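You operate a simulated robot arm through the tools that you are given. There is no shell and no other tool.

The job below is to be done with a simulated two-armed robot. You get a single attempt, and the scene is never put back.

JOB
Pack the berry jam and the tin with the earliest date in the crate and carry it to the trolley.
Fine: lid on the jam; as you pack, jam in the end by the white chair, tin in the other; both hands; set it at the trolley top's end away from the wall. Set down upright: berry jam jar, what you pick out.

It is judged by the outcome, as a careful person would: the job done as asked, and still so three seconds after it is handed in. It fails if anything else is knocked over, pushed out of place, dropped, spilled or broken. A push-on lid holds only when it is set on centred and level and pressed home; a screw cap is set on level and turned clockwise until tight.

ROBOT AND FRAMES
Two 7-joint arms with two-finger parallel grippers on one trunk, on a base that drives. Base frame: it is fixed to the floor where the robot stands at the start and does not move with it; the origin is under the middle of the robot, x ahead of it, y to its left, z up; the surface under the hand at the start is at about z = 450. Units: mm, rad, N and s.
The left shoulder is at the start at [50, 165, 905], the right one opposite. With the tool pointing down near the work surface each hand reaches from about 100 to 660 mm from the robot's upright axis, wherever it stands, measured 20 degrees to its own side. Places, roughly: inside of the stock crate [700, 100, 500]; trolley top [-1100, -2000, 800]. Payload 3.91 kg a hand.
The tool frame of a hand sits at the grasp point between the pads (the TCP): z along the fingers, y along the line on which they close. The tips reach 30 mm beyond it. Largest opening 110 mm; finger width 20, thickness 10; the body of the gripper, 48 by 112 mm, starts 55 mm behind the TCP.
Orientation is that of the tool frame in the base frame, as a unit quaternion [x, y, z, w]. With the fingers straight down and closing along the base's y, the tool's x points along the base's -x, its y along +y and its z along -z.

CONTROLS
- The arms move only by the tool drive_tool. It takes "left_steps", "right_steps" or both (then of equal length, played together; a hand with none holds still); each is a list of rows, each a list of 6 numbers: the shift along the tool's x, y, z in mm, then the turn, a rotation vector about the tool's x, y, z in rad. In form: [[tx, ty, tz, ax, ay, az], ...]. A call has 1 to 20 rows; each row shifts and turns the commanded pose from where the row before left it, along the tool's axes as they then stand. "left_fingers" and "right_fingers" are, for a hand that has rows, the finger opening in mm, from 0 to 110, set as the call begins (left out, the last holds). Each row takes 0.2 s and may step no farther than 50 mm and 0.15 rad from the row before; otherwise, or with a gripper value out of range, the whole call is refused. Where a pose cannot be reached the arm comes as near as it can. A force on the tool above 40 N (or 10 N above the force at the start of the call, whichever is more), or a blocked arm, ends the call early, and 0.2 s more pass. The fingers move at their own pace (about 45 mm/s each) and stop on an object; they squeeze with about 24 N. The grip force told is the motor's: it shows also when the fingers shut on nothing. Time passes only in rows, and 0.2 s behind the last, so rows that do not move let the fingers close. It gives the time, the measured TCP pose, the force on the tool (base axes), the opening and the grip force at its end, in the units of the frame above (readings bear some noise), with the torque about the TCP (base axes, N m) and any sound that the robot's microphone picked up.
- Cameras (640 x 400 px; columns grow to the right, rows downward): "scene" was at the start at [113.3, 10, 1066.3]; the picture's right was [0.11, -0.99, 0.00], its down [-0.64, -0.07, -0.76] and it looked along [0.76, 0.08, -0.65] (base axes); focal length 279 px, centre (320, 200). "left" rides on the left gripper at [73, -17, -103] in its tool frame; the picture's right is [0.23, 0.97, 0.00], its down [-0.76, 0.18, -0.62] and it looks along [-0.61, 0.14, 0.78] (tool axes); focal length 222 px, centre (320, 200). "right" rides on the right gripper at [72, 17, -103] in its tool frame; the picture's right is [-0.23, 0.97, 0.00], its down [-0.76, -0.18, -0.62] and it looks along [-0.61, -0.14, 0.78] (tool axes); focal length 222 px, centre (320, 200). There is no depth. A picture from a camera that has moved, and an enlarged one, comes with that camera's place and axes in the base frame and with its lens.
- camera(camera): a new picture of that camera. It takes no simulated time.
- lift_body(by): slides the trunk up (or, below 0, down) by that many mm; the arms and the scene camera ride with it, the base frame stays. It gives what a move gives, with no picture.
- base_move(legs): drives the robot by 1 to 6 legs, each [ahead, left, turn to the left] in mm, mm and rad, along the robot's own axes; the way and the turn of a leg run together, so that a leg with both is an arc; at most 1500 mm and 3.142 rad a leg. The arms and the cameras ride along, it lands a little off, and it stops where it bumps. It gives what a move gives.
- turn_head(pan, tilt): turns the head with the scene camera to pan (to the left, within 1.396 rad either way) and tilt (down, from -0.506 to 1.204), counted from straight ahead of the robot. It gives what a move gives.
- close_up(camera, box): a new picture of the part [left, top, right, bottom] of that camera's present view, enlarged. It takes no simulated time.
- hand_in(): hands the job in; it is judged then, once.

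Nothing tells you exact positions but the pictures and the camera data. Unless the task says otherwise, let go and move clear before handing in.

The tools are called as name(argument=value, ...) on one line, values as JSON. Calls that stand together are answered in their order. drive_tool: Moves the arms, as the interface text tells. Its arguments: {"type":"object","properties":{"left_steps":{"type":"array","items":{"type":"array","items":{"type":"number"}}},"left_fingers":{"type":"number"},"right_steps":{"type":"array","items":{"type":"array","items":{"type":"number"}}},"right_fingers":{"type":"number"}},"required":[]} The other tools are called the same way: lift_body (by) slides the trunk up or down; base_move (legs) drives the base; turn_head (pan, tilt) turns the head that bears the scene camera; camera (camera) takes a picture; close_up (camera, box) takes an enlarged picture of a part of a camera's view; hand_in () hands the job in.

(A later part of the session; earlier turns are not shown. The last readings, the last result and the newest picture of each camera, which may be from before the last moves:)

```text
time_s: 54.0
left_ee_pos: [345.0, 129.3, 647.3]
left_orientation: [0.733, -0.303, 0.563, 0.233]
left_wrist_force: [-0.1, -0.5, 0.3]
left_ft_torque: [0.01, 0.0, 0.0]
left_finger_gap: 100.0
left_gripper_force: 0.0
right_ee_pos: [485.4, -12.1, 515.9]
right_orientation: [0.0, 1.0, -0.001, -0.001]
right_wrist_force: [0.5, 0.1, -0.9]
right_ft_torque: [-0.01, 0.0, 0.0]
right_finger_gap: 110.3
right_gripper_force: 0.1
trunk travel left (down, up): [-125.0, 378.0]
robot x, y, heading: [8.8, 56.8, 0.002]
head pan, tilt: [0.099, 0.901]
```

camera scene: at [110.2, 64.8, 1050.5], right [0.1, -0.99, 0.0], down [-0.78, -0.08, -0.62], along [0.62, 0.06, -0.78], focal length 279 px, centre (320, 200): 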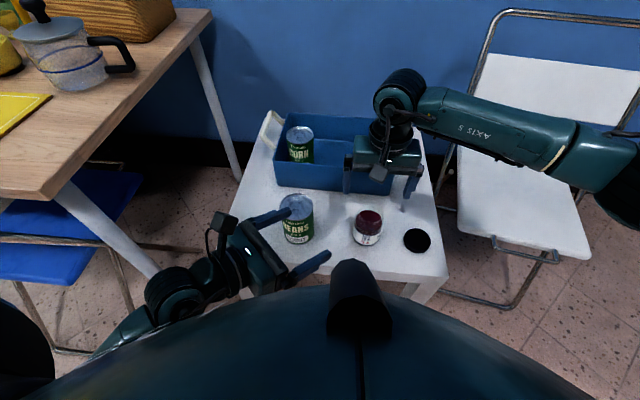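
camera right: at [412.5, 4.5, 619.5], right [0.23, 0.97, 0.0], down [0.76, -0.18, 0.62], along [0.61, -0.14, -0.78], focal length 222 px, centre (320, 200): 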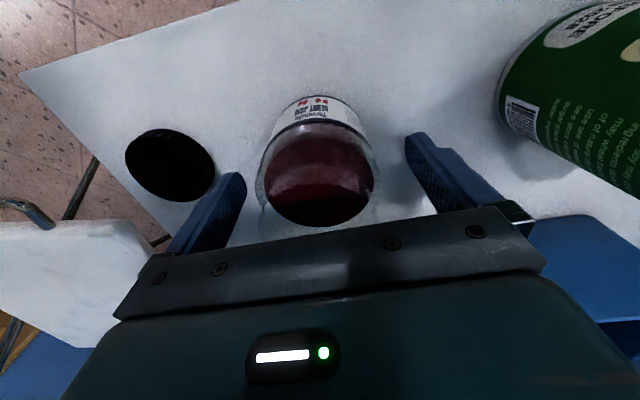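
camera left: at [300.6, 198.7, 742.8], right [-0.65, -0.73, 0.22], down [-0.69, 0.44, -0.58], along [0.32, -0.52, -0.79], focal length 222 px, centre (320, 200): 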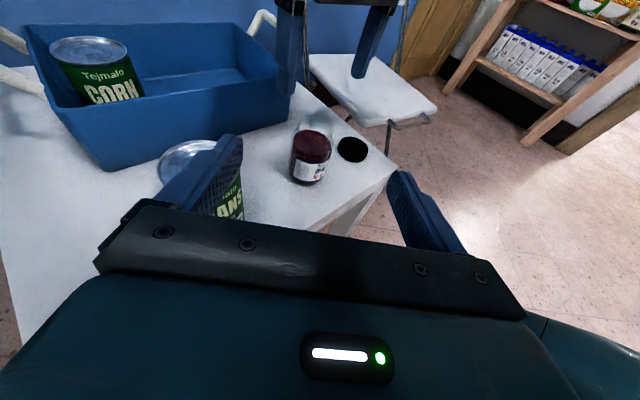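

The jar is 65 mm in diameter, centred at y ≈ −12.5. I rotate the open gripper 90° in place and centre it along x.

drive_tool(right_steps=[[0, 0, 0, 0, 0, 0.1428], [0, 0, 0, 0, 0, 0.1428], [0, 0, 0, 0, 0, 0.1428], [0, 0, 0, 0, 0, 0.1428], [0, 0, 0, 0, 0, 0.1428], [0, 0, 0, 0, 0, 0.1428], [0, 0, 0, 0, 0, 0.1428], [0, 0, 0, 0, 0, 0.1428], [0, 0, 0, 0, 0, 0.1428], [0, 0, 0, 0, 0, 0.1428], [0, 0, 0, 0, 0, 0.1428]])

camera(camera="right")

drive_tool(right_steps=[[0, 0, 0, 0, 0, 0], [0, 0, 0, 0, 0, 0], [0, 0, 0, 0, 0, 0], [0, 0, 0, 0, 0, 0]], right_fingers=55)

drive_tool(right_steps=[[0, 0, 0, 0, 0, 0], [0, 0, 0, 0, 0, 0], [0, 0, 0, 0, 0, 0]], right_fingers=110)

```text
time_s: 56.4
left_ee_pos: [345.6, 128.5, 645.5]
left_orientation: [0.732, -0.303, 0.564, 0.233]
left_wrist_force: [-0.1, -0.4, -0.3]
left_ft_torque: [0.0, 0.0, 0.03]
left_finger_gap: 100.2
left_gripper_force: 0.0
right_ee_pos: [484.8, -13.0, 518.5]
right_orientation: [0.707, 0.707, 0.0, 0.0]
right_wrist_force: [0.4, 0.0, 0.5]
right_ft_torque: [0.0, 0.0, 0.01]
right_finger_gap: 110.1
right_gripper_force: 0.1
trunk travel left (down, up): [-125.0, 378.0]
robot x, y, heading: [6.4, 56.9, 0.0]
head pan, tilt: [0.099, 0.901]
```

```text
taken
camera right: at [501.9, 59.1, 621.8], right [0.97, -0.23, 0.0], down [-0.18, -0.76, 0.62], along [-0.14, -0.61, -0.78], focal length 222 px, centre (320, 200)
```

right: 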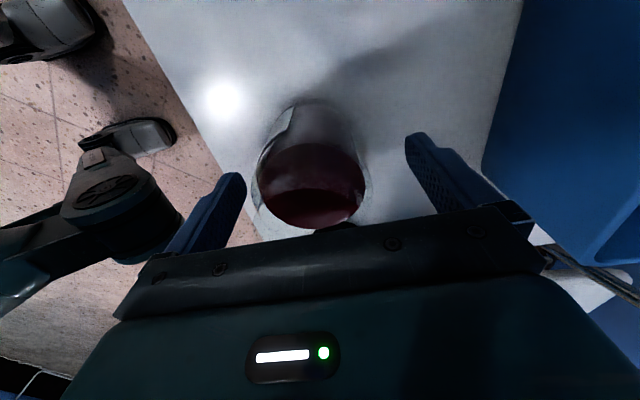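

```text
time_s: 57.4
left_ee_pos: [346.5, 129.4, 647.3]
left_orientation: [0.733, -0.303, 0.563, 0.233]
left_wrist_force: [-0.2, -0.1, 0.5]
left_ft_torque: [-0.02, 0.0, -0.04]
left_finger_gap: 99.9
left_gripper_force: 0.0
right_ee_pos: [483.5, -13.9, 519.1]
right_orientation: [0.707, 0.708, 0.0, 0.0]
right_wrist_force: [-1.1, 1.0, 1.0]
right_ft_torque: [0.02, 0.18, 0.0]
right_finger_gap: 65.4
right_gripper_force: 23.8
trunk travel left (down, up): [-125.0, 378.0]
robot x, y, heading: [7.5, 61.8, 0.001]
head pan, tilt: [0.099, 0.901]
```

```text
time_s: 58.1
left_ee_pos: [345.8, 128.3, 647.0]
left_orientation: [0.732, -0.304, 0.563, 0.234]
left_wrist_force: [-0.2, 0.3, 0.5]
left_ft_torque: [-0.01, 0.04, -0.02]
left_finger_gap: 99.9
left_gripper_force: 0.0
right_ee_pos: [484.8, -13.8, 518.2]
right_orientation: [0.706, 0.708, 0.0, 0.0]
right_wrist_force: [1.0, -1.0, -0.4]
right_ft_torque: [-0.03, 0.02, -0.02]
right_finger_gap: 109.9
right_gripper_force: 0.0
trunk travel left (down, up): [-125.0, 378.0]
robot x, y, heading: [5.3, 58.4, -0.001]
head pan, tilt: [0.099, 0.901]
```

The jar is now centred exactly at my right-hand reference, about (484.5, −13.0). Next I go over the lid and centre on it the same way.

drive_tool(right_steps=[[0, 0, -41, 0, 0, 0], [0, 0, -41, 0, 0, 0], [0, 0, -41, 0, 0, 0], [-40.7, -3.5, 0, 0, 0, 0], [-40.7, -3.5, 0, 0, 0, 0], [-40.6, -3.5, 0, 0, 0, 0], [0, 0, 40, 0, 0, 0]])

camera(camera="right")

close_up(camera="scene", box=[300, 130, 460, 260])

```text
time_s: 59.8
left_ee_pos: [346.0, 128.0, 647.0]
left_orientation: [0.732, -0.303, 0.563, 0.233]
left_wrist_force: [-1.2, 0.0, -0.1]
left_ft_torque: [0.03, 0.01, -0.01]
left_finger_gap: 99.9
left_gripper_force: 0.0
right_ee_pos: [474.0, -135.9, 600.9]
right_orientation: [0.707, 0.707, 0.001, 0.0]
right_wrist_force: [0.0, 0.5, -0.4]
right_ft_torque: [0.0, -0.01, 0.01]
right_finger_gap: 109.9
right_gripper_force: 0.1
trunk travel left (down, up): [-125.0, 378.0]
robot x, y, heading: [4.8, 50.6, 0.001]
head pan, tilt: [0.099, 0.901]
```

```text
taken
camera right: at [491.7, -63.3, 704.5], right [0.97, -0.23, 0.0], down [-0.18, -0.76, 0.62], along [-0.14, -0.61, -0.78], focal length 222 px, centre (320, 200)
```

right: 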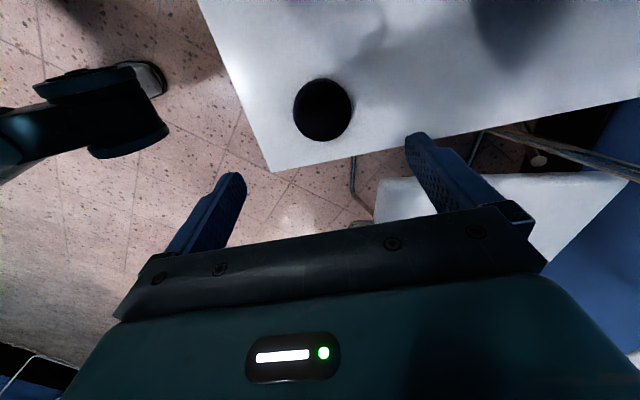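

```text
3.08 times, centred on (380, 195) of scene
camera zoom: at [110.2, 64.8, 1050.6], right [0.1, -0.99, 0.0], down [-0.78, -0.08, -0.62], along [0.62, 0.06, -0.78], focal length 858 px, centre (135, 215)
```

zoom: 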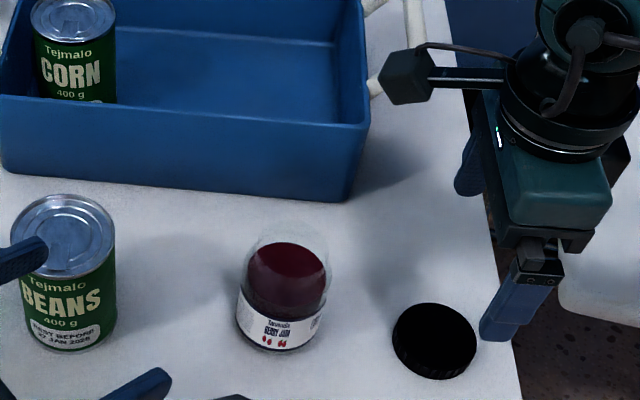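

The lid lies at about (477, −134), so I shift slightly and descend around it.

drive_tool(right_steps=[[2, 3, 34, 0, 0, 0], [0, 0, 34, 0, 0, 0], [0, 0, 34, 0, 0, 0]])

camera(camera="right")

close_up(camera="scene", box=[340, 170, 460, 260])

```text
time_s: 60.5
left_ee_pos: [345.7, 128.3, 646.5]
left_orientation: [0.733, -0.303, 0.563, 0.233]
left_wrist_force: [-1.0, -0.3, -0.3]
left_ft_torque: [0.0, -0.01, 0.03]
left_finger_gap: 99.8
left_gripper_force: 0.0
right_ee_pos: [478.6, -135.3, 497.9]
right_orientation: [0.707, 0.708, 0.002, 0.001]
right_wrist_force: [0.2, 0.2, 1.2]
right_ft_torque: [-0.01, 0.01, 0.03]
right_finger_gap: 109.8
right_gripper_force: 0.0
trunk travel left (down, up): [-125.0, 378.0]
robot x, y, heading: [8.6, 53.7, 0.001]
head pan, tilt: [0.099, 0.901]
```

```text
taken
camera right: at [495.4, -63.3, 602.2], right [0.97, -0.23, 0.0], down [-0.18, -0.76, 0.62], along [-0.14, -0.61, -0.78], focal length 222 px, centre (320, 200)
```

right: 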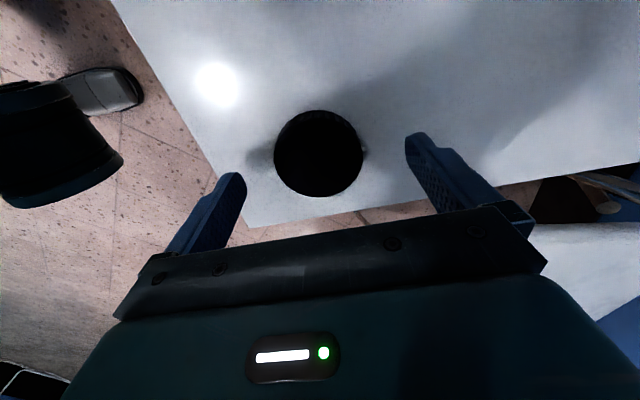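

```text
4.44 times, centred on (400, 215) of scene
camera zoom: at [110.3, 64.8, 1050.5], right [0.1, -0.99, 0.0], down [-0.78, -0.08, -0.62], along [0.62, 0.06, -0.78], focal length 1240 px, centre (-36, 133)
```

zoom: 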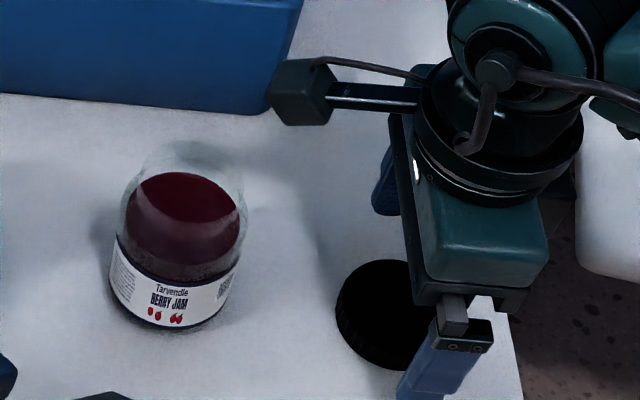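

drive_tool(right_steps=[[2, 0, 7, 0, 0, 0], [0, 0, 7, 0, 0, 0]])

drive_tool(right_steps=[[0, 0, 0, 0, 0, 0], [0, 0, 0, 0, 0, 0], [0, 0, 0, 0, 0, 0], [0, 0, 0, 0, 0, 0]], right_fingers=50)

camera(camera="right")

```text
time_s: 61.1
left_ee_pos: [344.9, 127.9, 647.0]
left_orientation: [0.732, -0.303, 0.563, 0.233]
left_wrist_force: [0.6, 1.0, 0.0]
left_ft_torque: [0.01, 0.02, 0.01]
left_finger_gap: 100.0
left_gripper_force: 0.0
right_ee_pos: [478.6, -132.6, 484.2]
right_orientation: [0.707, 0.707, 0.0, 0.0]
right_wrist_force: [-0.2, 0.0, 0.3]
right_ft_torque: [0.03, 0.0, -0.03]
right_finger_gap: 110.0
right_gripper_force: 0.1
trunk travel left (down, up): [-125.0, 378.0]
robot x, y, heading: [8.5, 56.6, -0.001]
head pan, tilt: [0.099, 0.901]
```

```text
time_s: 62.1
left_ee_pos: [345.6, 129.2, 646.6]
left_orientation: [0.732, -0.304, 0.563, 0.234]
left_wrist_force: [0.3, 0.5, 0.7]
left_ft_torque: [0.03, -0.01, 0.02]
left_finger_gap: 99.7
left_gripper_force: 0.1
right_ee_pos: [478.0, -132.3, 484.8]
right_orientation: [0.707, 0.708, 0.0, 0.0]
right_wrist_force: [0.7, -1.0, -0.4]
right_ft_torque: [0.02, 0.04, -0.04]
right_finger_gap: 64.1
right_gripper_force: 23.5
trunk travel left (down, up): [-125.0, 378.0]
robot x, y, heading: [9.0, 55.5, -0.006]
head pan, tilt: [0.099, 0.901]
```

```text
taken
camera right: at [495.2, -60.2, 588.5], right [0.97, -0.23, 0.0], down [-0.18, -0.76, 0.62], along [-0.14, -0.61, -0.78], focal length 222 px, centre (320, 200)
```

right: 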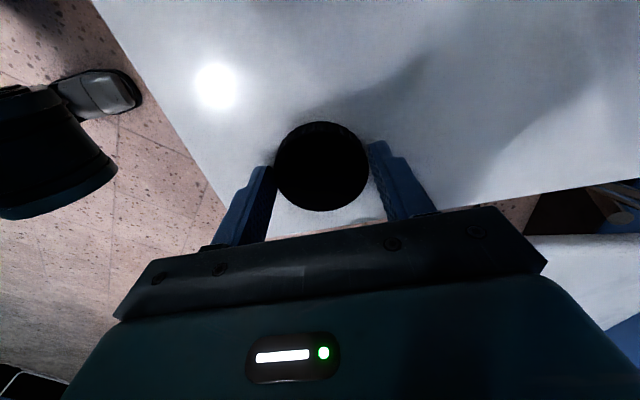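

drive_tool(right_steps=[[0, 0, 0, 0, 0, 0], [0, 0, 0, 0, 0, 0], [0, 0, 0, 0, 0, 0], [0, 0, 0, 0, 0, -0.1428], [0, 0, 0, 0, 0, -0.1428], [0, 0, 0, 0, 0, -0.1428], [0, 0, 0, 0, 0, -0.1428], [0, 0, 0, 0, 0, -0.1428], [0, 0, 0, 0, 0, -0.1428], [0, 0, 0, 0, 0, -0.1428], [0, 0, 0, 0, 0, -0.1428], [0, 0, 0, 0, 0, -0.1428], [0, 0, 0, 0, 0, -0.1428], [0, 0, 0, 0, 0, -0.1428]], right_fingers=100)

camera(camera="right")

drive_tool(right_steps=[[0, 0, 0, 0, 0, 0], [0, 0, 0, 0, 0, 0], [0, 0, 0, 0, 0, 0], [0, 0, 0, 0, 0, 0]], right_fingers=50)

camera(camera="right")

```text
time_s: 65.2
left_ee_pos: [346.5, 129.4, 646.1]
left_orientation: [0.732, -0.303, 0.563, 0.234]
left_wrist_force: [0.0, -0.8, 0.0]
left_ft_torque: [-0.02, 0.02, -0.01]
left_finger_gap: 100.1
left_gripper_force: 0.1
right_ee_pos: [477.0, -129.4, 484.7]
right_orientation: [-0.001, 1.0, 0.001, -0.001]
right_wrist_force: [0.8, 0.5, 0.3]
right_ft_torque: [0.0, 0.0, 0.02]
right_finger_gap: 100.0
right_gripper_force: 0.1
trunk travel left (down, up): [-125.0, 378.0]
robot x, y, heading: [3.6, 54.0, -0.002]
head pan, tilt: [0.099, 0.901]
```

```text
taken
camera right: at [405.0, -113.8, 588.3], right [0.22, 0.97, 0.0], down [0.76, -0.18, 0.62], along [0.61, -0.14, -0.78], focal length 222 px, centre (320, 200)
```

right: 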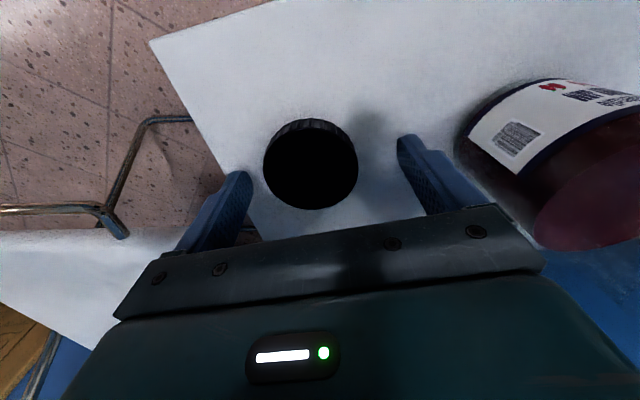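

```text
time_s: 66.2
left_ee_pos: [344.9, 129.3, 646.9]
left_orientation: [0.733, -0.303, 0.564, 0.233]
left_wrist_force: [0.4, 0.0, 1.0]
left_ft_torque: [0.0, -0.01, -0.01]
left_finger_gap: 100.0
left_gripper_force: 0.1
right_ee_pos: [476.5, -129.6, 485.2]
right_orientation: [0.0, 1.0, 0.0, 0.0]
right_wrist_force: [0.0, 0.5, 0.4]
right_ft_torque: [-0.01, -0.02, 0.0]
right_finger_gap: 63.7
right_gripper_force: 23.8
trunk travel left (down, up): [-125.0, 378.0]
robot x, y, heading: [5.4, 54.3, -0.001]
head pan, tilt: [0.099, 0.901]
```

```text
taken
camera right: at [405.1, -113.7, 588.4], right [0.23, 0.97, 0.0], down [0.76, -0.18, 0.62], along [0.61, -0.14, -0.78], focal length 222 px, centre (320, 200)
```

right: 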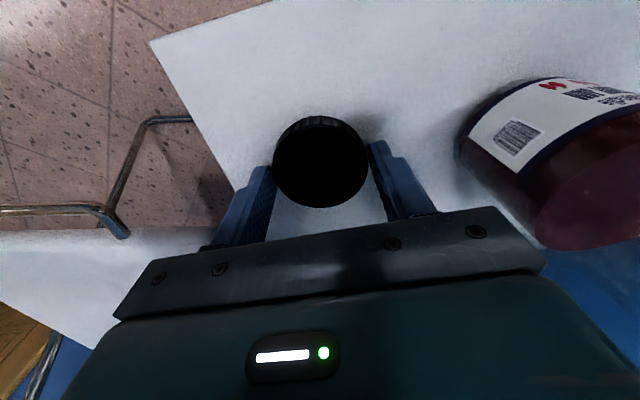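

The lid is gripped and centred at 64 mm. I lift it with the right hand while the left hand lowers into line with the jar, leaving it at 90 mm opening.

drive_tool(left_steps=[[-36.2, 0.5, 9.6, 0, 0, 0], [-36.2, 0.5, 9.6, 0, 0, 0], [-36.2, 0.5, 9.6, 0, 0, 0], [-36.2, 0.6, 9.6, 0, 0, 0]], left_fingers=92, right_steps=[[0, 0, -35, 0, 0, 0], [0, 0, -35, 0, 0, 0], [0, 0, -35, 0, 0, 0], [0, 0, -35, 0, 0, 0]])

camera(camera="left")

camera(camera="right")

camera(camera="scene")

```text
time_s: 67.3
left_ee_pos: [357.2, 112.0, 589.9]
left_orientation: [0.666, -0.298, 0.635, 0.254]
left_wrist_force: [0.2, -0.9, -0.5]
left_ft_torque: [-0.03, 0.01, 0.01]
left_finger_gap: 92.1
left_gripper_force: 0.0
right_ee_pos: [473.6, -130.8, 626.1]
right_orientation: [0.0, 1.0, 0.0, 0.003]
right_wrist_force: [-0.1, -0.7, 0.9]
right_ft_torque: [0.01, 0.0, 0.04]
right_finger_gap: 63.9
right_gripper_force: 23.1
trunk travel left (down, up): [-125.0, 378.0]
robot x, y, heading: [7.0, 57.4, 0.004]
head pan, tilt: [0.099, 0.901]
stopped in row 4 (left hand): the arm was blocked; the commanded pose is now the measured one
```

```text
taken
camera left: at [299.7, 192.8, 670.1], right [-0.7, -0.69, 0.19], down [-0.57, 0.38, -0.73], along [0.43, -0.61, -0.66], focal length 222 px, centre (320, 200)
```

left: 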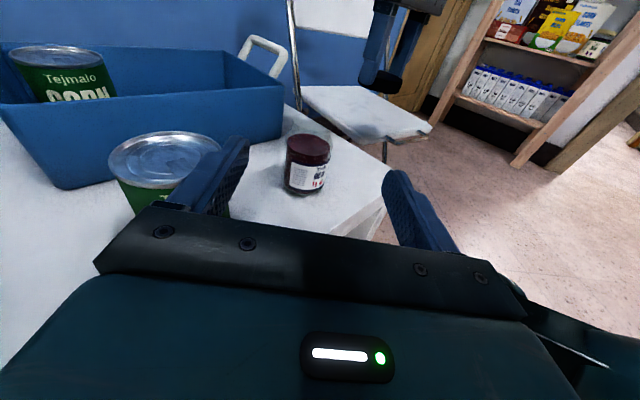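

```text
taken
camera right: at [402.3, -113.5, 729.0], right [0.23, 0.97, 0.0], down [0.76, -0.18, 0.63], along [0.61, -0.14, -0.78], focal length 222 px, centre (320, 200)
```

right: 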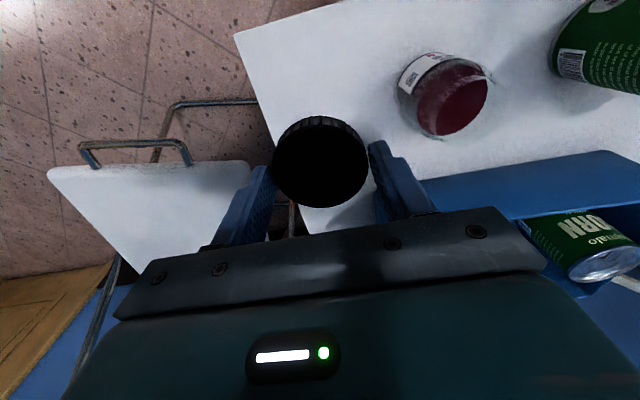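

```text
taken
camera scene: at [106.7, 62.8, 1049.5], right [0.1, -0.99, 0.0], down [-0.78, -0.08, -0.63], along [0.62, 0.06, -0.78], focal length 279 px, centre (320, 200)
```

scene: 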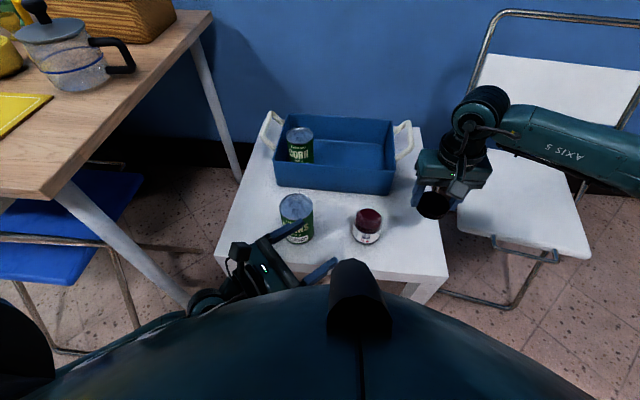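

The left arm was blocked, most likely its forearm against the robot's own leg. I'll raise that hand, back the base off about 80 mm for room, and raise the trunk before trying again.

drive_tool(left_steps=[[35, 0, 0, 0, 0, 0], [35, 0, 0, 0, 0, 0]])

base_move(legs=[[-80, 0, 0]])

lift_body(by=100)

camera(camera="scene")

camera(camera="right")

```text
time_s: 67.9
left_ee_pos: [359.8, 109.1, 648.6]
left_orientation: [0.675, -0.297, 0.626, 0.252]
left_wrist_force: [-0.7, 0.9, 0.1]
left_ft_torque: [-0.01, 0.0, 0.03]
left_finger_gap: 92.0
left_gripper_force: 0.0
right_ee_pos: [475.7, -129.2, 625.9]
right_orientation: [0.0, 1.0, -0.001, 0.001]
right_wrist_force: [0.0, -0.3, -0.1]
right_ft_torque: [-0.01, -0.01, 0.01]
right_finger_gap: 64.2
right_gripper_force: 24.3
trunk travel left (down, up): [-125.0, 378.0]
robot x, y, heading: [5.1, 57.4, 0.006]
head pan, tilt: [0.099, 0.901]
```

```text
time_s: 68.9
left_ee_pos: [280.6, 109.1, 650.1]
left_orientation: [0.675, -0.297, 0.627, 0.252]
left_wrist_force: [0.1, -0.2, 0.4]
left_ft_torque: [-0.01, 0.0, 0.0]
left_finger_gap: 92.1
left_gripper_force: 0.1
right_ee_pos: [397.7, -128.6, 626.4]
right_orientation: [-0.001, 1.0, 0.0, 0.001]
right_wrist_force: [-0.4, -0.2, 0.2]
right_ft_torque: [0.03, 0.02, -0.02]
right_finger_gap: 64.0
right_gripper_force: 24.3
trunk travel left (down, up): [-125.0, 378.0]
robot x, y, heading: [-71.1, 57.3, 0.002]
head pan, tilt: [0.099, 0.901]
```

```text
time_s: 70.3
left_ee_pos: [280.7, 109.9, 749.1]
left_orientation: [0.675, -0.298, 0.626, 0.252]
left_wrist_force: [0.4, -0.6, -0.1]
left_ft_torque: [-0.01, 0.01, -0.01]
left_finger_gap: 92.0
left_gripper_force: 0.2
right_ee_pos: [398.0, -129.4, 725.3]
right_orientation: [-0.001, 1.0, 0.001, 0.0]
right_wrist_force: [-0.2, -0.7, 0.4]
right_ft_torque: [-0.02, 0.0, 0.02]
right_finger_gap: 64.0
right_gripper_force: 24.2
trunk travel left (down, up): [-225.0, 278.0]
robot x, y, heading: [-73.1, 57.6, -0.0]
head pan, tilt: [0.099, 0.901]
```

```text
taken
camera scene: at [30.8, 64.8, 1150.5], right [0.1, -0.99, 0.0], down [-0.78, -0.08, -0.62], along [0.62, 0.06, -0.78], focal length 279 px, centre (320, 200)
```

scene: 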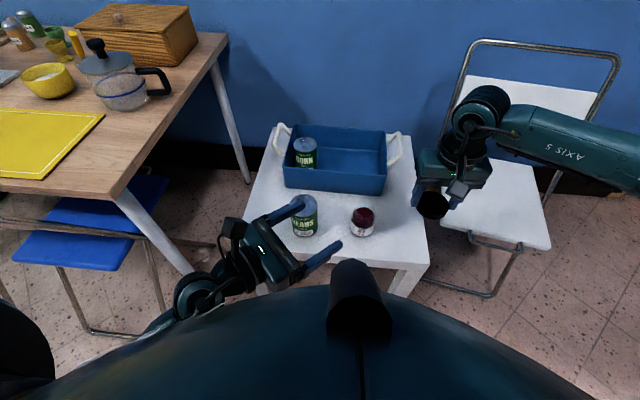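

```text
taken
camera right: at [324.9, -112.2, 829.2], right [0.23, 0.97, 0.0], down [0.76, -0.18, 0.62], along [0.61, -0.14, -0.78], focal length 222 px, centre (320, 200)
```

right: 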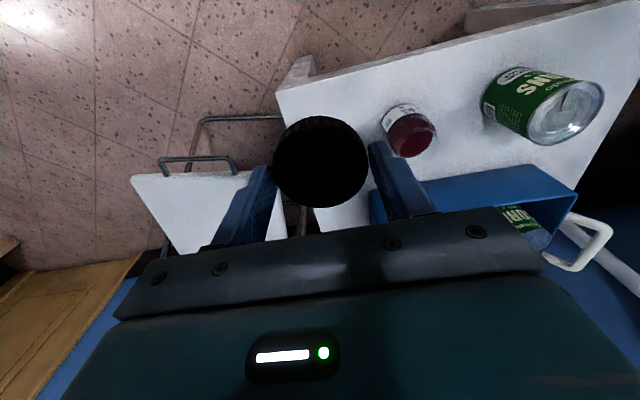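

drive_tool(left_steps=[[0, 0, 0, 0, 0, -0.032], [0, 0, 0, 0, -0.1, 0], [5, -20, 26.3, 0, 0, 0], [5, -20, 26.3, 0, 0, 0], [5, -20, 26.3, 0, 0, 0], [-42.4, 0, 8, 0, 0, 0], [-42.4, 0, 8, 0, 0, 0], [-42.4, 0, 8, 0, 0, 0]])

camera(camera="left")

camera(camera="scene")

```text
time_s: 72.1
left_ee_pos: [380.9, 96.0, 621.0]
left_orientation: [0.71, -0.3, 0.587, 0.247]
left_wrist_force: [0.1, -0.1, 0.5]
left_ft_torque: [-0.02, 0.01, 0.0]
left_finger_gap: 91.9
left_gripper_force: 0.0
right_ee_pos: [396.3, -128.7, 726.5]
right_orientation: [0.0, 1.0, 0.0, 0.0]
right_wrist_force: [0.6, 0.0, -0.9]
right_ft_torque: [-0.01, -0.01, -0.01]
right_finger_gap: 64.1
right_gripper_force: 23.7
trunk travel left (down, up): [-225.0, 278.0]
robot x, y, heading: [-75.1, 55.3, 0.001]
head pan, tilt: [0.099, 0.901]
```

```text
taken
camera left: at [331.4, 170.9, 711.0], right [-0.67, -0.71, 0.22], down [-0.65, 0.42, -0.63], along [0.36, -0.57, -0.74], focal length 222 px, centre (320, 200)
```

left: 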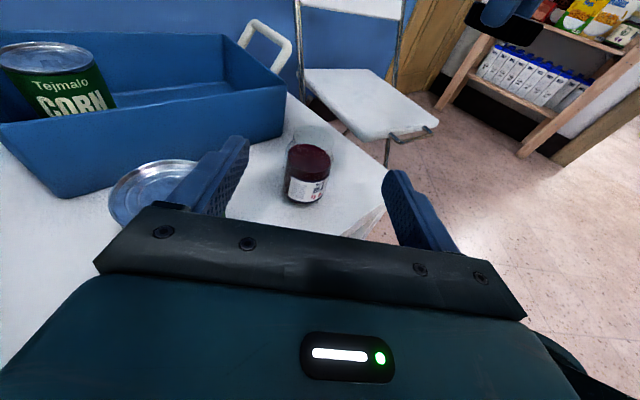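

```text
taken
camera scene: at [30.7, 64.8, 1150.5], right [0.1, -0.99, 0.0], down [-0.78, -0.08, -0.62], along [0.62, 0.06, -0.78], focal length 279 px, centre (320, 200)
```

scene: 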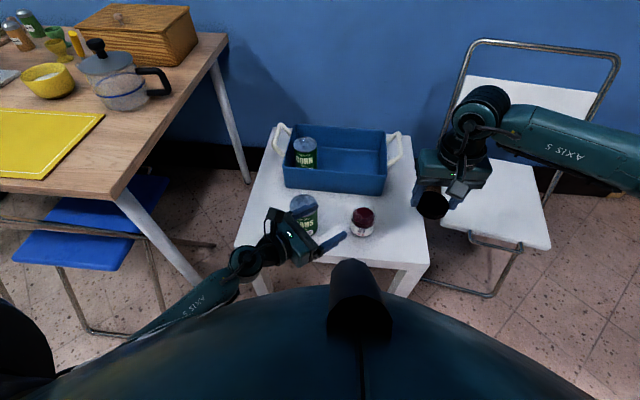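

drive_tool(left_steps=[[-32.1, 0, 6.2, 0, 0, 0], [-32.1, 0, 6.2, 0, 0, 0]])

drive_tool(left_steps=[[-32.1, 0, 6.2, 0, 0, 0], [-32.1, 0, 6.2, 0, 0, 0]])

camera(camera="left")

camera(camera="scene")

```text
time_s: 72.7
left_ee_pos: [381.5, 95.4, 553.8]
left_orientation: [0.71, -0.3, 0.588, 0.248]
left_wrist_force: [0.2, -1.0, 0.3]
left_ft_torque: [0.03, -0.01, 0.04]
left_finger_gap: 91.9
left_gripper_force: 0.0
right_ee_pos: [396.1, -129.2, 727.7]
right_orientation: [0.0, 1.0, 0.0, 0.0]
right_wrist_force: [-0.1, -0.5, -0.7]
right_ft_torque: [0.01, -0.01, 0.04]
right_finger_gap: 64.2
right_gripper_force: 23.8
trunk travel left (down, up): [-225.0, 278.0]
robot x, y, heading: [-74.2, 54.4, -0.002]
head pan, tilt: [0.099, 0.901]
```

```text
time_s: 73.5
left_ee_pos: [395.0, 123.8, 496.6]
left_orientation: [0.705, -0.311, 0.597, 0.222]
left_wrist_force: [-1.4, -0.5, 0.7]
left_ft_torque: [0.0, -0.04, -0.01]
left_finger_gap: 91.4
left_gripper_force: 0.2
right_ee_pos: [397.1, -128.6, 723.1]
right_orientation: [-0.001, 1.0, 0.0, -0.001]
right_wrist_force: [0.4, 0.1, -0.6]
right_ft_torque: [0.01, -0.02, -0.01]
right_finger_gap: 63.8
right_gripper_force: 24.4
trunk travel left (down, up): [-225.0, 278.0]
robot x, y, heading: [-72.5, 57.4, -0.002]
head pan, tilt: [0.099, 0.901]
stopped in row 2 (left hand): the arm was blocked; the commanded pose is now the measured one
```

```text
taken
camera left: at [341.7, 193.8, 587.3], right [-0.66, -0.73, 0.17], down [-0.63, 0.43, -0.64], along [0.39, -0.53, -0.75], focal length 222 px, centre (320, 200)
```

left: 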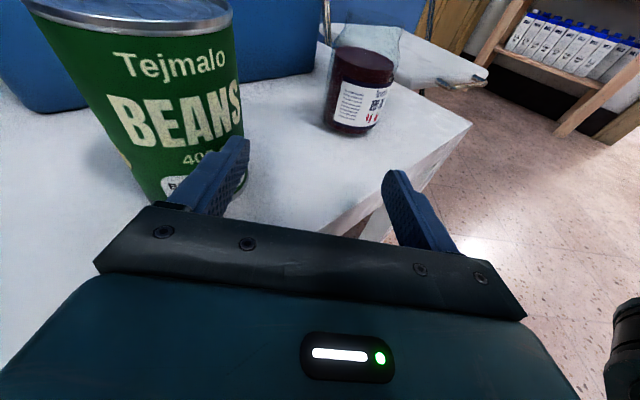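

```text
taken
camera scene: at [30.4, 64.5, 1148.6], right [0.1, -0.99, 0.0], down [-0.78, -0.08, -0.62], along [0.62, 0.06, -0.78], focal length 279 px, centre (320, 200)
```

scene: 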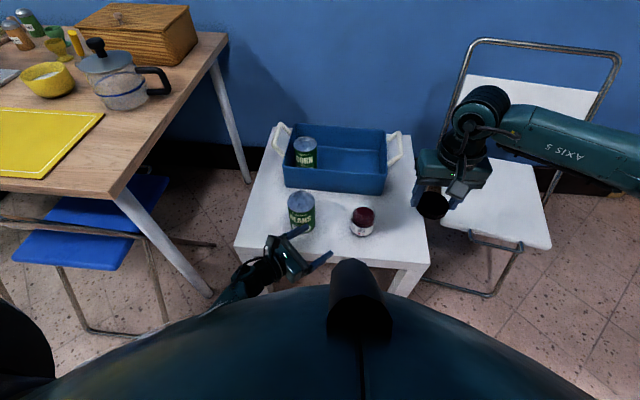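

The left arm got blocked low again, its elbow against the leg, and the left finger came close to the beans tin. I'll pull that hand back and up, then check the beans.

drive_tool(left_steps=[[0, 15, 0, 0, 0, 0], [0, 10, -10, 0, 0, 0], [39, 0, -7.5, 0, 0, 0], [39, 0, -7.5, 0, 0, 0], [39, 0, -7.5, 0, 0, 0], [39, 0, -7.5, 0, 0, 0]])

camera(camera="scene")

close_up(camera="scene", box=[220, 110, 440, 300])

camera(camera="left")

```text
time_s: 74.9
left_ee_pos: [359.4, 104.3, 653.4]
left_orientation: [0.709, -0.309, 0.592, 0.227]
left_wrist_force: [-0.4, -0.5, -0.5]
left_ft_torque: [0.01, -0.01, 0.02]
left_finger_gap: 92.0
left_gripper_force: 0.0
right_ee_pos: [397.2, -129.8, 726.7]
right_orientation: [-0.001, 1.0, 0.0, 0.001]
right_wrist_force: [-0.6, 0.1, 0.5]
right_ft_torque: [-0.03, 0.03, -0.03]
right_finger_gap: 63.9
right_gripper_force: 23.5
trunk travel left (down, up): [-225.0, 278.0]
robot x, y, heading: [-72.3, 55.4, -0.001]
head pan, tilt: [0.099, 0.901]
```

```text
taken
camera scene: at [30.4, 64.7, 1150.4], right [0.1, -0.99, 0.0], down [-0.78, -0.08, -0.62], along [0.62, 0.06, -0.78], focal length 279 px, centre (320, 200)
```

scene: 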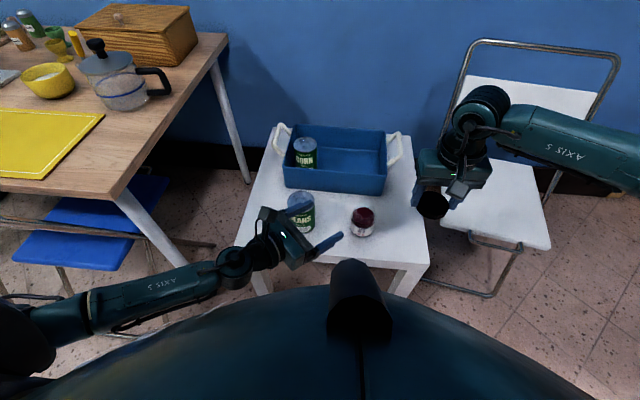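

```text
2.11 times, centred on (330, 205) of scene
camera zoom: at [30.4, 64.7, 1150.4], right [0.1, -0.99, 0.0], down [-0.78, -0.08, -0.62], along [0.62, 0.06, -0.78], focal length 587 px, centre (299, 190)
```

zoom: 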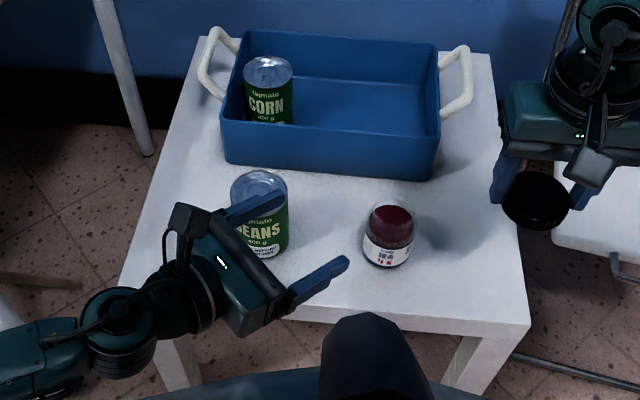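

```text
taken
camera left: at [307.5, 175.2, 745.0], right [-0.66, -0.73, 0.18], down [-0.64, 0.43, -0.63], along [0.38, -0.53, -0.75], focal length 222 px, centre (320, 200)
```

left: 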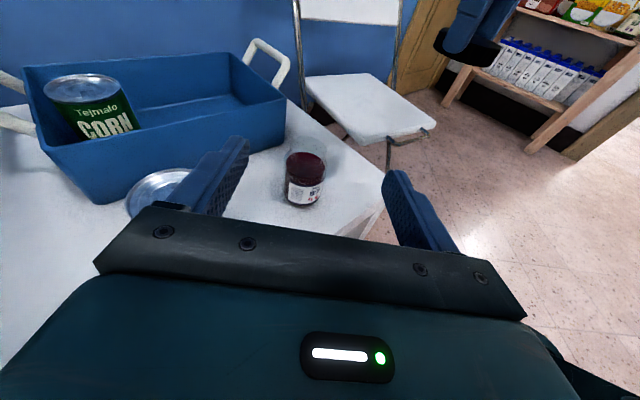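

The beans tin has been nudged about 20 mm, to roughly (504, 165) from (483, 155.5), so I'll put it back once the jar is done. New approach: raise the trunk, move the left hand over the jar with a 20° pitch, and lower it vertically so the fingers straddle the jar and the elbow stays forward of the legs.

lift_body(by=80)

drive_tool(left_steps=[[0, 0, 0, 0, 0, -0.045], [0, 0, 0, 0, -0.076, 0], [0, 0, 0, 0, -0.076, 0], [10.7, -1, 39.1, 0, 0, 0], [10.7, -1, 39.1, 0, 0, 0], [10.7, -1, 39.1, 0, 0, 0], [10.7, -1, 39.1, 0, 0, 0]], right_steps=[[0, -30, 0, 0, 0, 0], [0, -30, 0, 0, 0, 0], [0, 0, 0, 0, 0, 0], [0, 0, 0, 0, 0, 0], [0, 0, 0, 0, 0, 0], [0, 0, 0, 0, 0, 0], [0, 0, 0, 0, 0, 0]])

camera(camera="left")

camera(camera="scene")

```text
time_s: 76.0
left_ee_pos: [357.9, 103.6, 732.3]
left_orientation: [0.708, -0.309, 0.593, 0.226]
left_wrist_force: [0.9, 1.1, -0.4]
left_ft_torque: [-0.02, 0.0, -0.03]
left_finger_gap: 91.8
left_gripper_force: 0.1
right_ee_pos: [396.9, -128.9, 806.3]
right_orientation: [-0.001, 1.0, 0.0, -0.001]
right_wrist_force: [-0.6, -0.5, -0.7]
right_ft_torque: [-0.01, -0.02, 0.04]
right_finger_gap: 63.9
right_gripper_force: 24.1
trunk travel left (down, up): [-305.0, 198.0]
robot x, y, heading: [-75.0, 57.8, 0.003]
head pan, tilt: [0.099, 0.901]
```

```text
time_s: 77.6
left_ee_pos: [478.5, -3.7, 721.7]
left_orientation: [0.758, -0.311, 0.531, 0.216]
left_wrist_force: [0.8, -0.6, 0.2]
left_ft_torque: [0.0, -0.02, 0.02]
left_finger_gap: 92.1
left_gripper_force: 0.1
right_ee_pos: [396.9, -189.6, 804.9]
right_orientation: [-0.001, 1.0, 0.0, 0.0]
right_wrist_force: [0.3, 0.0, -0.5]
right_ft_torque: [0.02, 0.01, 0.0]
right_finger_gap: 63.9
right_gripper_force: 24.0
trunk travel left (down, up): [-305.0, 198.0]
robot x, y, heading: [-73.0, 59.0, 0.003]
head pan, tilt: [0.099, 0.901]
```

```text
taken
camera left: at [438.9, 58.3, 824.3], right [-0.63, -0.75, 0.21], down [-0.73, 0.47, -0.5], along [0.28, -0.47, -0.84], focal length 222 px, centre (320, 200)
```

left: 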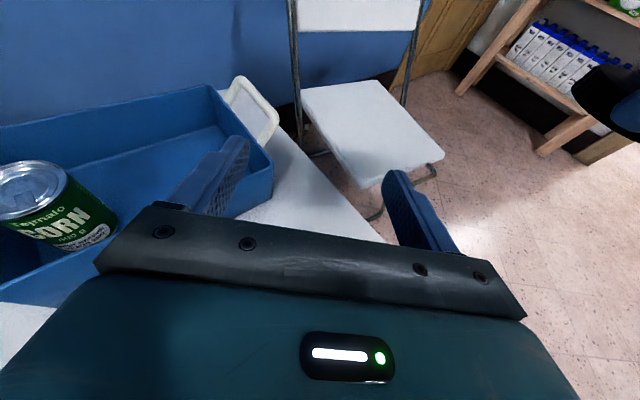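

```text
taken
camera scene: at [30.7, 64.6, 1230.5], right [0.1, -0.99, 0.0], down [-0.78, -0.08, -0.62], along [0.62, 0.06, -0.78], focal length 279 px, centre (320, 200)
```

scene: 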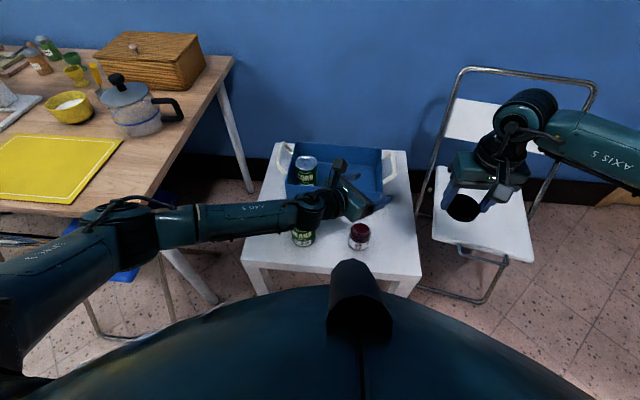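

drive_tool(left_steps=[[-38, 0.6, 13.9, 0, 0, 0], [-38, 0.6, 13.9, 0, 0, 0], [-38, 0.6, 13.9, 0, 0, 0]])

camera(camera="left")

close_up(camera="scene", box=[200, 130, 440, 300])

```text
time_s: 78.4
left_ee_pos: [471.4, -7.4, 598.6]
left_orientation: [0.757, -0.313, 0.53, 0.218]
left_wrist_force: [0.0, 0.0, 0.2]
left_ft_torque: [-0.03, 0.01, -0.01]
left_finger_gap: 92.0
left_gripper_force: 0.0
right_ee_pos: [396.5, -189.1, 805.4]
right_orientation: [-0.001, 1.0, 0.0, 0.0]
right_wrist_force: [-0.1, -0.1, -0.5]
right_ft_torque: [0.02, -0.03, 0.02]
right_finger_gap: 63.8
right_gripper_force: 24.3
trunk travel left (down, up): [-305.0, 198.0]
robot x, y, heading: [-75.9, 56.0, 0.001]
head pan, tilt: [0.099, 0.901]
```

```text
taken
camera left: at [433.4, 54.9, 701.3], right [-0.63, -0.75, 0.21], down [-0.73, 0.47, -0.5], along [0.28, -0.47, -0.84], focal length 222 px, centre (320, 200)
```

left: 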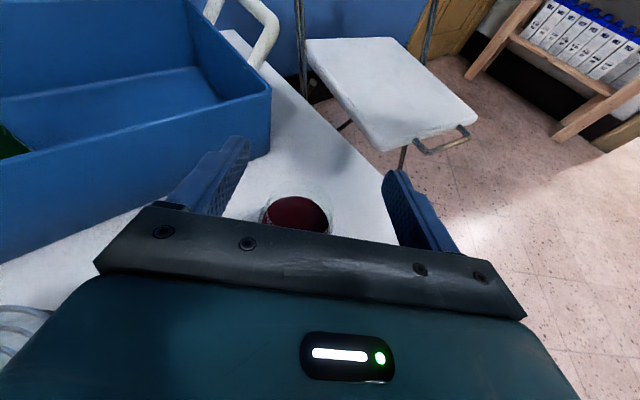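

```text
2.35 times, centred on (320, 215) of scene
camera zoom: at [31.0, 65.0, 1230.5], right [0.1, -0.99, 0.0], down [-0.78, -0.08, -0.62], along [0.62, 0.06, -0.78], focal length 656 px, centre (320, 165)
```

zoom: 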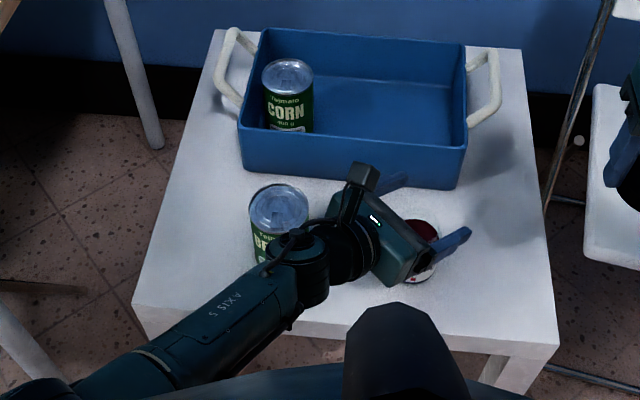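

drive_tool(left_steps=[[0, 0, 0, 0, 0, 0], [0, 0, 0, 0, 0, 0]])

drive_tool(left_steps=[[0, 0, 0, 0, 0, 0]])

close_up(camera="left", box=[200, 130, 440, 280])

```text
time_s: 79.0
left_ee_pos: [473.8, -6.7, 599.4]
left_orientation: [0.758, -0.311, 0.531, 0.217]
left_wrist_force: [-0.1, 1.0, -0.1]
left_ft_torque: [0.0, -0.01, 0.0]
left_finger_gap: 91.9
left_gripper_force: 0.0
right_ee_pos: [395.8, -188.6, 805.6]
right_orientation: [-0.001, 1.0, 0.0, 0.0]
right_wrist_force: [-0.2, -0.4, -0.9]
right_ft_torque: [0.01, -0.01, 0.01]
right_finger_gap: 64.0
right_gripper_force: 23.6
trunk travel left (down, up): [-305.0, 198.0]
robot x, y, heading: [-77.3, 59.3, -0.0]
head pan, tilt: [0.099, 0.901]
```

```text
time_s: 79.4
left_ee_pos: [472.4, -6.2, 598.3]
left_orientation: [0.757, -0.311, 0.532, 0.217]
left_wrist_force: [0.8, 0.5, -0.7]
left_ft_torque: [0.04, -0.01, 0.0]
left_finger_gap: 91.8
left_gripper_force: 0.1
right_ee_pos: [396.4, -188.6, 805.9]
right_orientation: [-0.001, 1.0, 0.0, 0.0]
right_wrist_force: [-0.7, 1.0, -0.1]
right_ft_torque: [0.03, 0.03, 0.01]
right_finger_gap: 64.1
right_gripper_force: 24.3
trunk travel left (down, up): [-305.0, 198.0]
robot x, y, heading: [-77.1, 55.1, 0.002]
head pan, tilt: [0.099, 0.901]
```

```text
2.67 times, centred on (320, 205) of left
camera zoom: at [434.5, 56.1, 702.4], right [-0.63, -0.75, 0.21], down [-0.73, 0.47, -0.5], along [0.28, -0.47, -0.84], focal length 592 px, centre (320, 187)
```

zoom: 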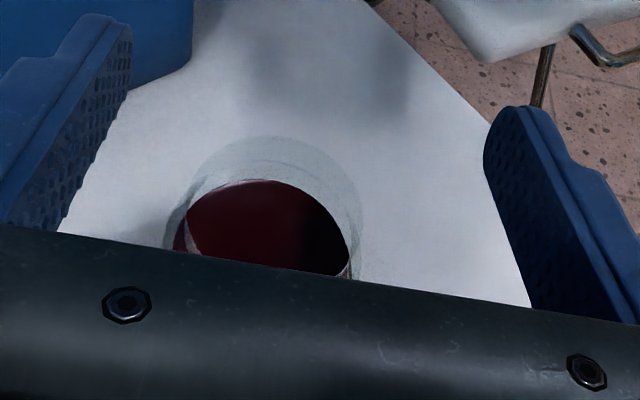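

drive_tool(left_steps=[[1, -4, 2.8, 0, 0, 0], [-26, 0, 9.5, 0, 0, 0], [-26, 0, 9.5, 0, 0, 0]])

drive_tool(left_steps=[[0, 0, 0, 0, 0, 0], [0, 0, 0, 0, 0, 0]])

camera(camera="left")

close_up(camera="scene", box=[200, 130, 440, 300])

```text
time_s: 80.2
left_ee_pos: [471.7, -9.9, 565.2]
left_orientation: [0.757, -0.312, 0.531, 0.218]
left_wrist_force: [0.7, -0.1, -0.3]
left_ft_torque: [0.01, -0.01, 0.02]
left_finger_gap: 92.0
left_gripper_force: 0.1
left hand out of reach, approached as far as the arm can: row 3
right_ee_pos: [395.6, -190.3, 805.1]
right_orientation: [0.0, 1.0, 0.0, 0.0]
right_wrist_force: [0.6, -0.6, -0.2]
right_ft_torque: [-0.04, 0.02, -0.01]
right_finger_gap: 63.8
right_gripper_force: 24.0
trunk travel left (down, up): [-305.0, 198.0]
robot x, y, heading: [-72.3, 54.2, 0.002]
head pan, tilt: [0.099, 0.901]
```

```text
time_s: 80.8
left_ee_pos: [471.2, -9.4, 563.9]
left_orientation: [0.757, -0.311, 0.531, 0.217]
left_wrist_force: [-0.1, 0.9, 0.5]
left_ft_torque: [-0.01, 0.0, 0.03]
left_finger_gap: 92.1
left_gripper_force: 0.0
right_ee_pos: [395.4, -189.4, 805.9]
right_orientation: [-0.001, 1.0, 0.0, 0.001]
right_wrist_force: [-0.7, 0.7, -0.4]
right_ft_torque: [0.02, 0.0, 0.01]
right_finger_gap: 64.1
right_gripper_force: 23.6
trunk travel left (down, up): [-305.0, 198.0]
robot x, y, heading: [-70.8, 58.7, 0.002]
head pan, tilt: [0.099, 0.901]
```

```text
taken
camera left: at [433.5, 53.5, 667.2], right [-0.63, -0.75, 0.21], down [-0.73, 0.47, -0.5], along [0.28, -0.47, -0.84], focal length 222 px, centre (320, 200)
```

left: 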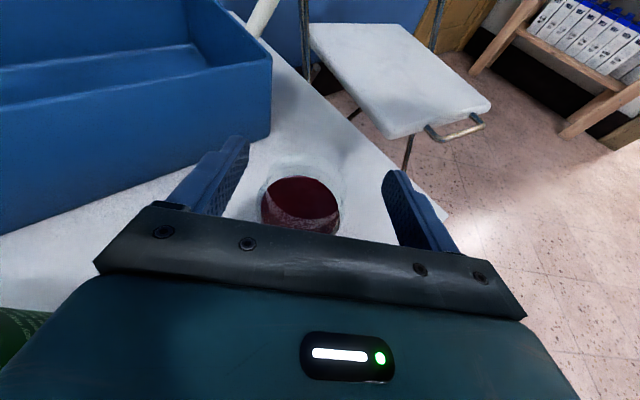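

```text
2.35 times, centred on (320, 215) of scene
camera zoom: at [30.6, 64.8, 1230.5], right [0.1, -0.99, 0.0], down [-0.78, -0.08, -0.62], along [0.62, 0.06, -0.78], focal length 656 px, centre (320, 165)
```

zoom: 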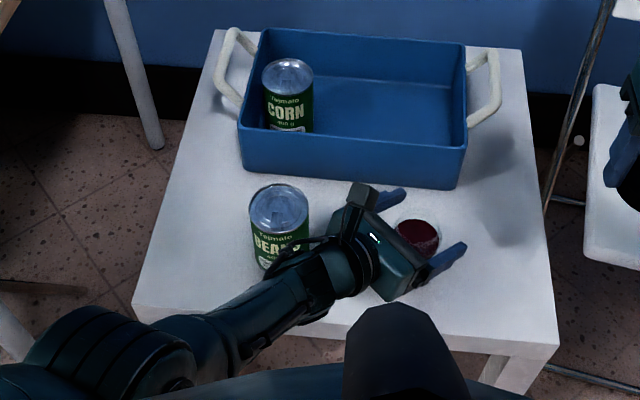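

The trunk is now too high for that reach. I'll raise the hand slightly, correct sideways, and use the trunk slide to lower it around the jar.

drive_tool(left_steps=[[37.6, -6, -13.7, 0, 0, 0], [0, 0, 0, 0, 0, 0]])

lift_body(by=-60)

drive_tool(left_steps=[[0, 0, 0, 0, 0, 0], [0, 0, 0, 0, 0, 0]])

camera(camera="left")

```text
time_s: 81.4
left_ee_pos: [476.6, -4.8, 603.2]
left_orientation: [0.758, -0.311, 0.531, 0.217]
left_wrist_force: [0.5, -0.1, 0.4]
left_ft_torque: [-0.01, -0.01, 0.03]
left_finger_gap: 92.0
left_gripper_force: 0.0
right_ee_pos: [396.6, -189.8, 805.1]
right_orientation: [-0.002, 1.0, 0.0, 0.001]
right_wrist_force: [0.0, 0.8, 0.7]
right_ft_torque: [-0.01, -0.02, -0.01]
right_finger_gap: 64.0
right_gripper_force: 24.0
trunk travel left (down, up): [-305.0, 198.0]
robot x, y, heading: [-74.4, 56.8, 0.004]
head pan, tilt: [0.099, 0.901]
```

```text
time_s: 82.4
left_ee_pos: [477.3, -3.7, 543.2]
left_orientation: [0.757, -0.311, 0.532, 0.217]
left_wrist_force: [0.3, -0.2, -0.7]
left_ft_torque: [0.0, 0.01, -0.01]
left_finger_gap: 91.7
left_gripper_force: 0.1
right_ee_pos: [397.3, -189.4, 745.8]
right_orientation: [-0.001, 1.0, -0.001, 0.0]
right_wrist_force: [-1.2, 0.6, -0.8]
right_ft_torque: [-0.05, -0.03, 0.0]
right_finger_gap: 63.9
right_gripper_force: 24.2
trunk travel left (down, up): [-245.0, 258.0]
robot x, y, heading: [-76.0, 62.4, 0.003]
head pan, tilt: [0.099, 0.901]
```

```text
time_s: 83.0
left_ee_pos: [477.3, -4.1, 542.6]
left_orientation: [0.757, -0.311, 0.532, 0.217]
left_wrist_force: [-0.9, -0.8, -0.5]
left_ft_torque: [0.04, -0.02, 0.0]
left_finger_gap: 92.0
left_gripper_force: 0.0
right_ee_pos: [396.5, -189.9, 746.3]
right_orientation: [-0.001, 1.0, 0.001, 0.001]
right_wrist_force: [-0.3, 0.3, 0.0]
right_ft_torque: [0.02, -0.02, -0.01]
right_finger_gap: 64.2
right_gripper_force: 23.6
trunk travel left (down, up): [-245.0, 258.0]
robot x, y, heading: [-74.8, 54.4, 0.0]
head pan, tilt: [0.099, 0.901]
```

```text
taken
camera left: at [438.7, 58.6, 646.5], right [-0.63, -0.75, 0.21], down [-0.73, 0.47, -0.5], along [0.28, -0.47, -0.84], focal length 222 px, centre (320, 200)
```

left: 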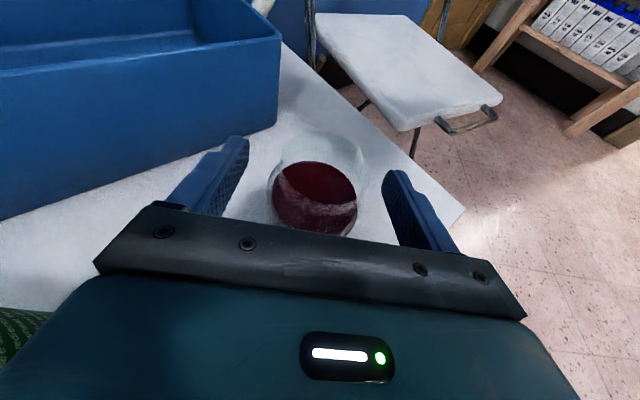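

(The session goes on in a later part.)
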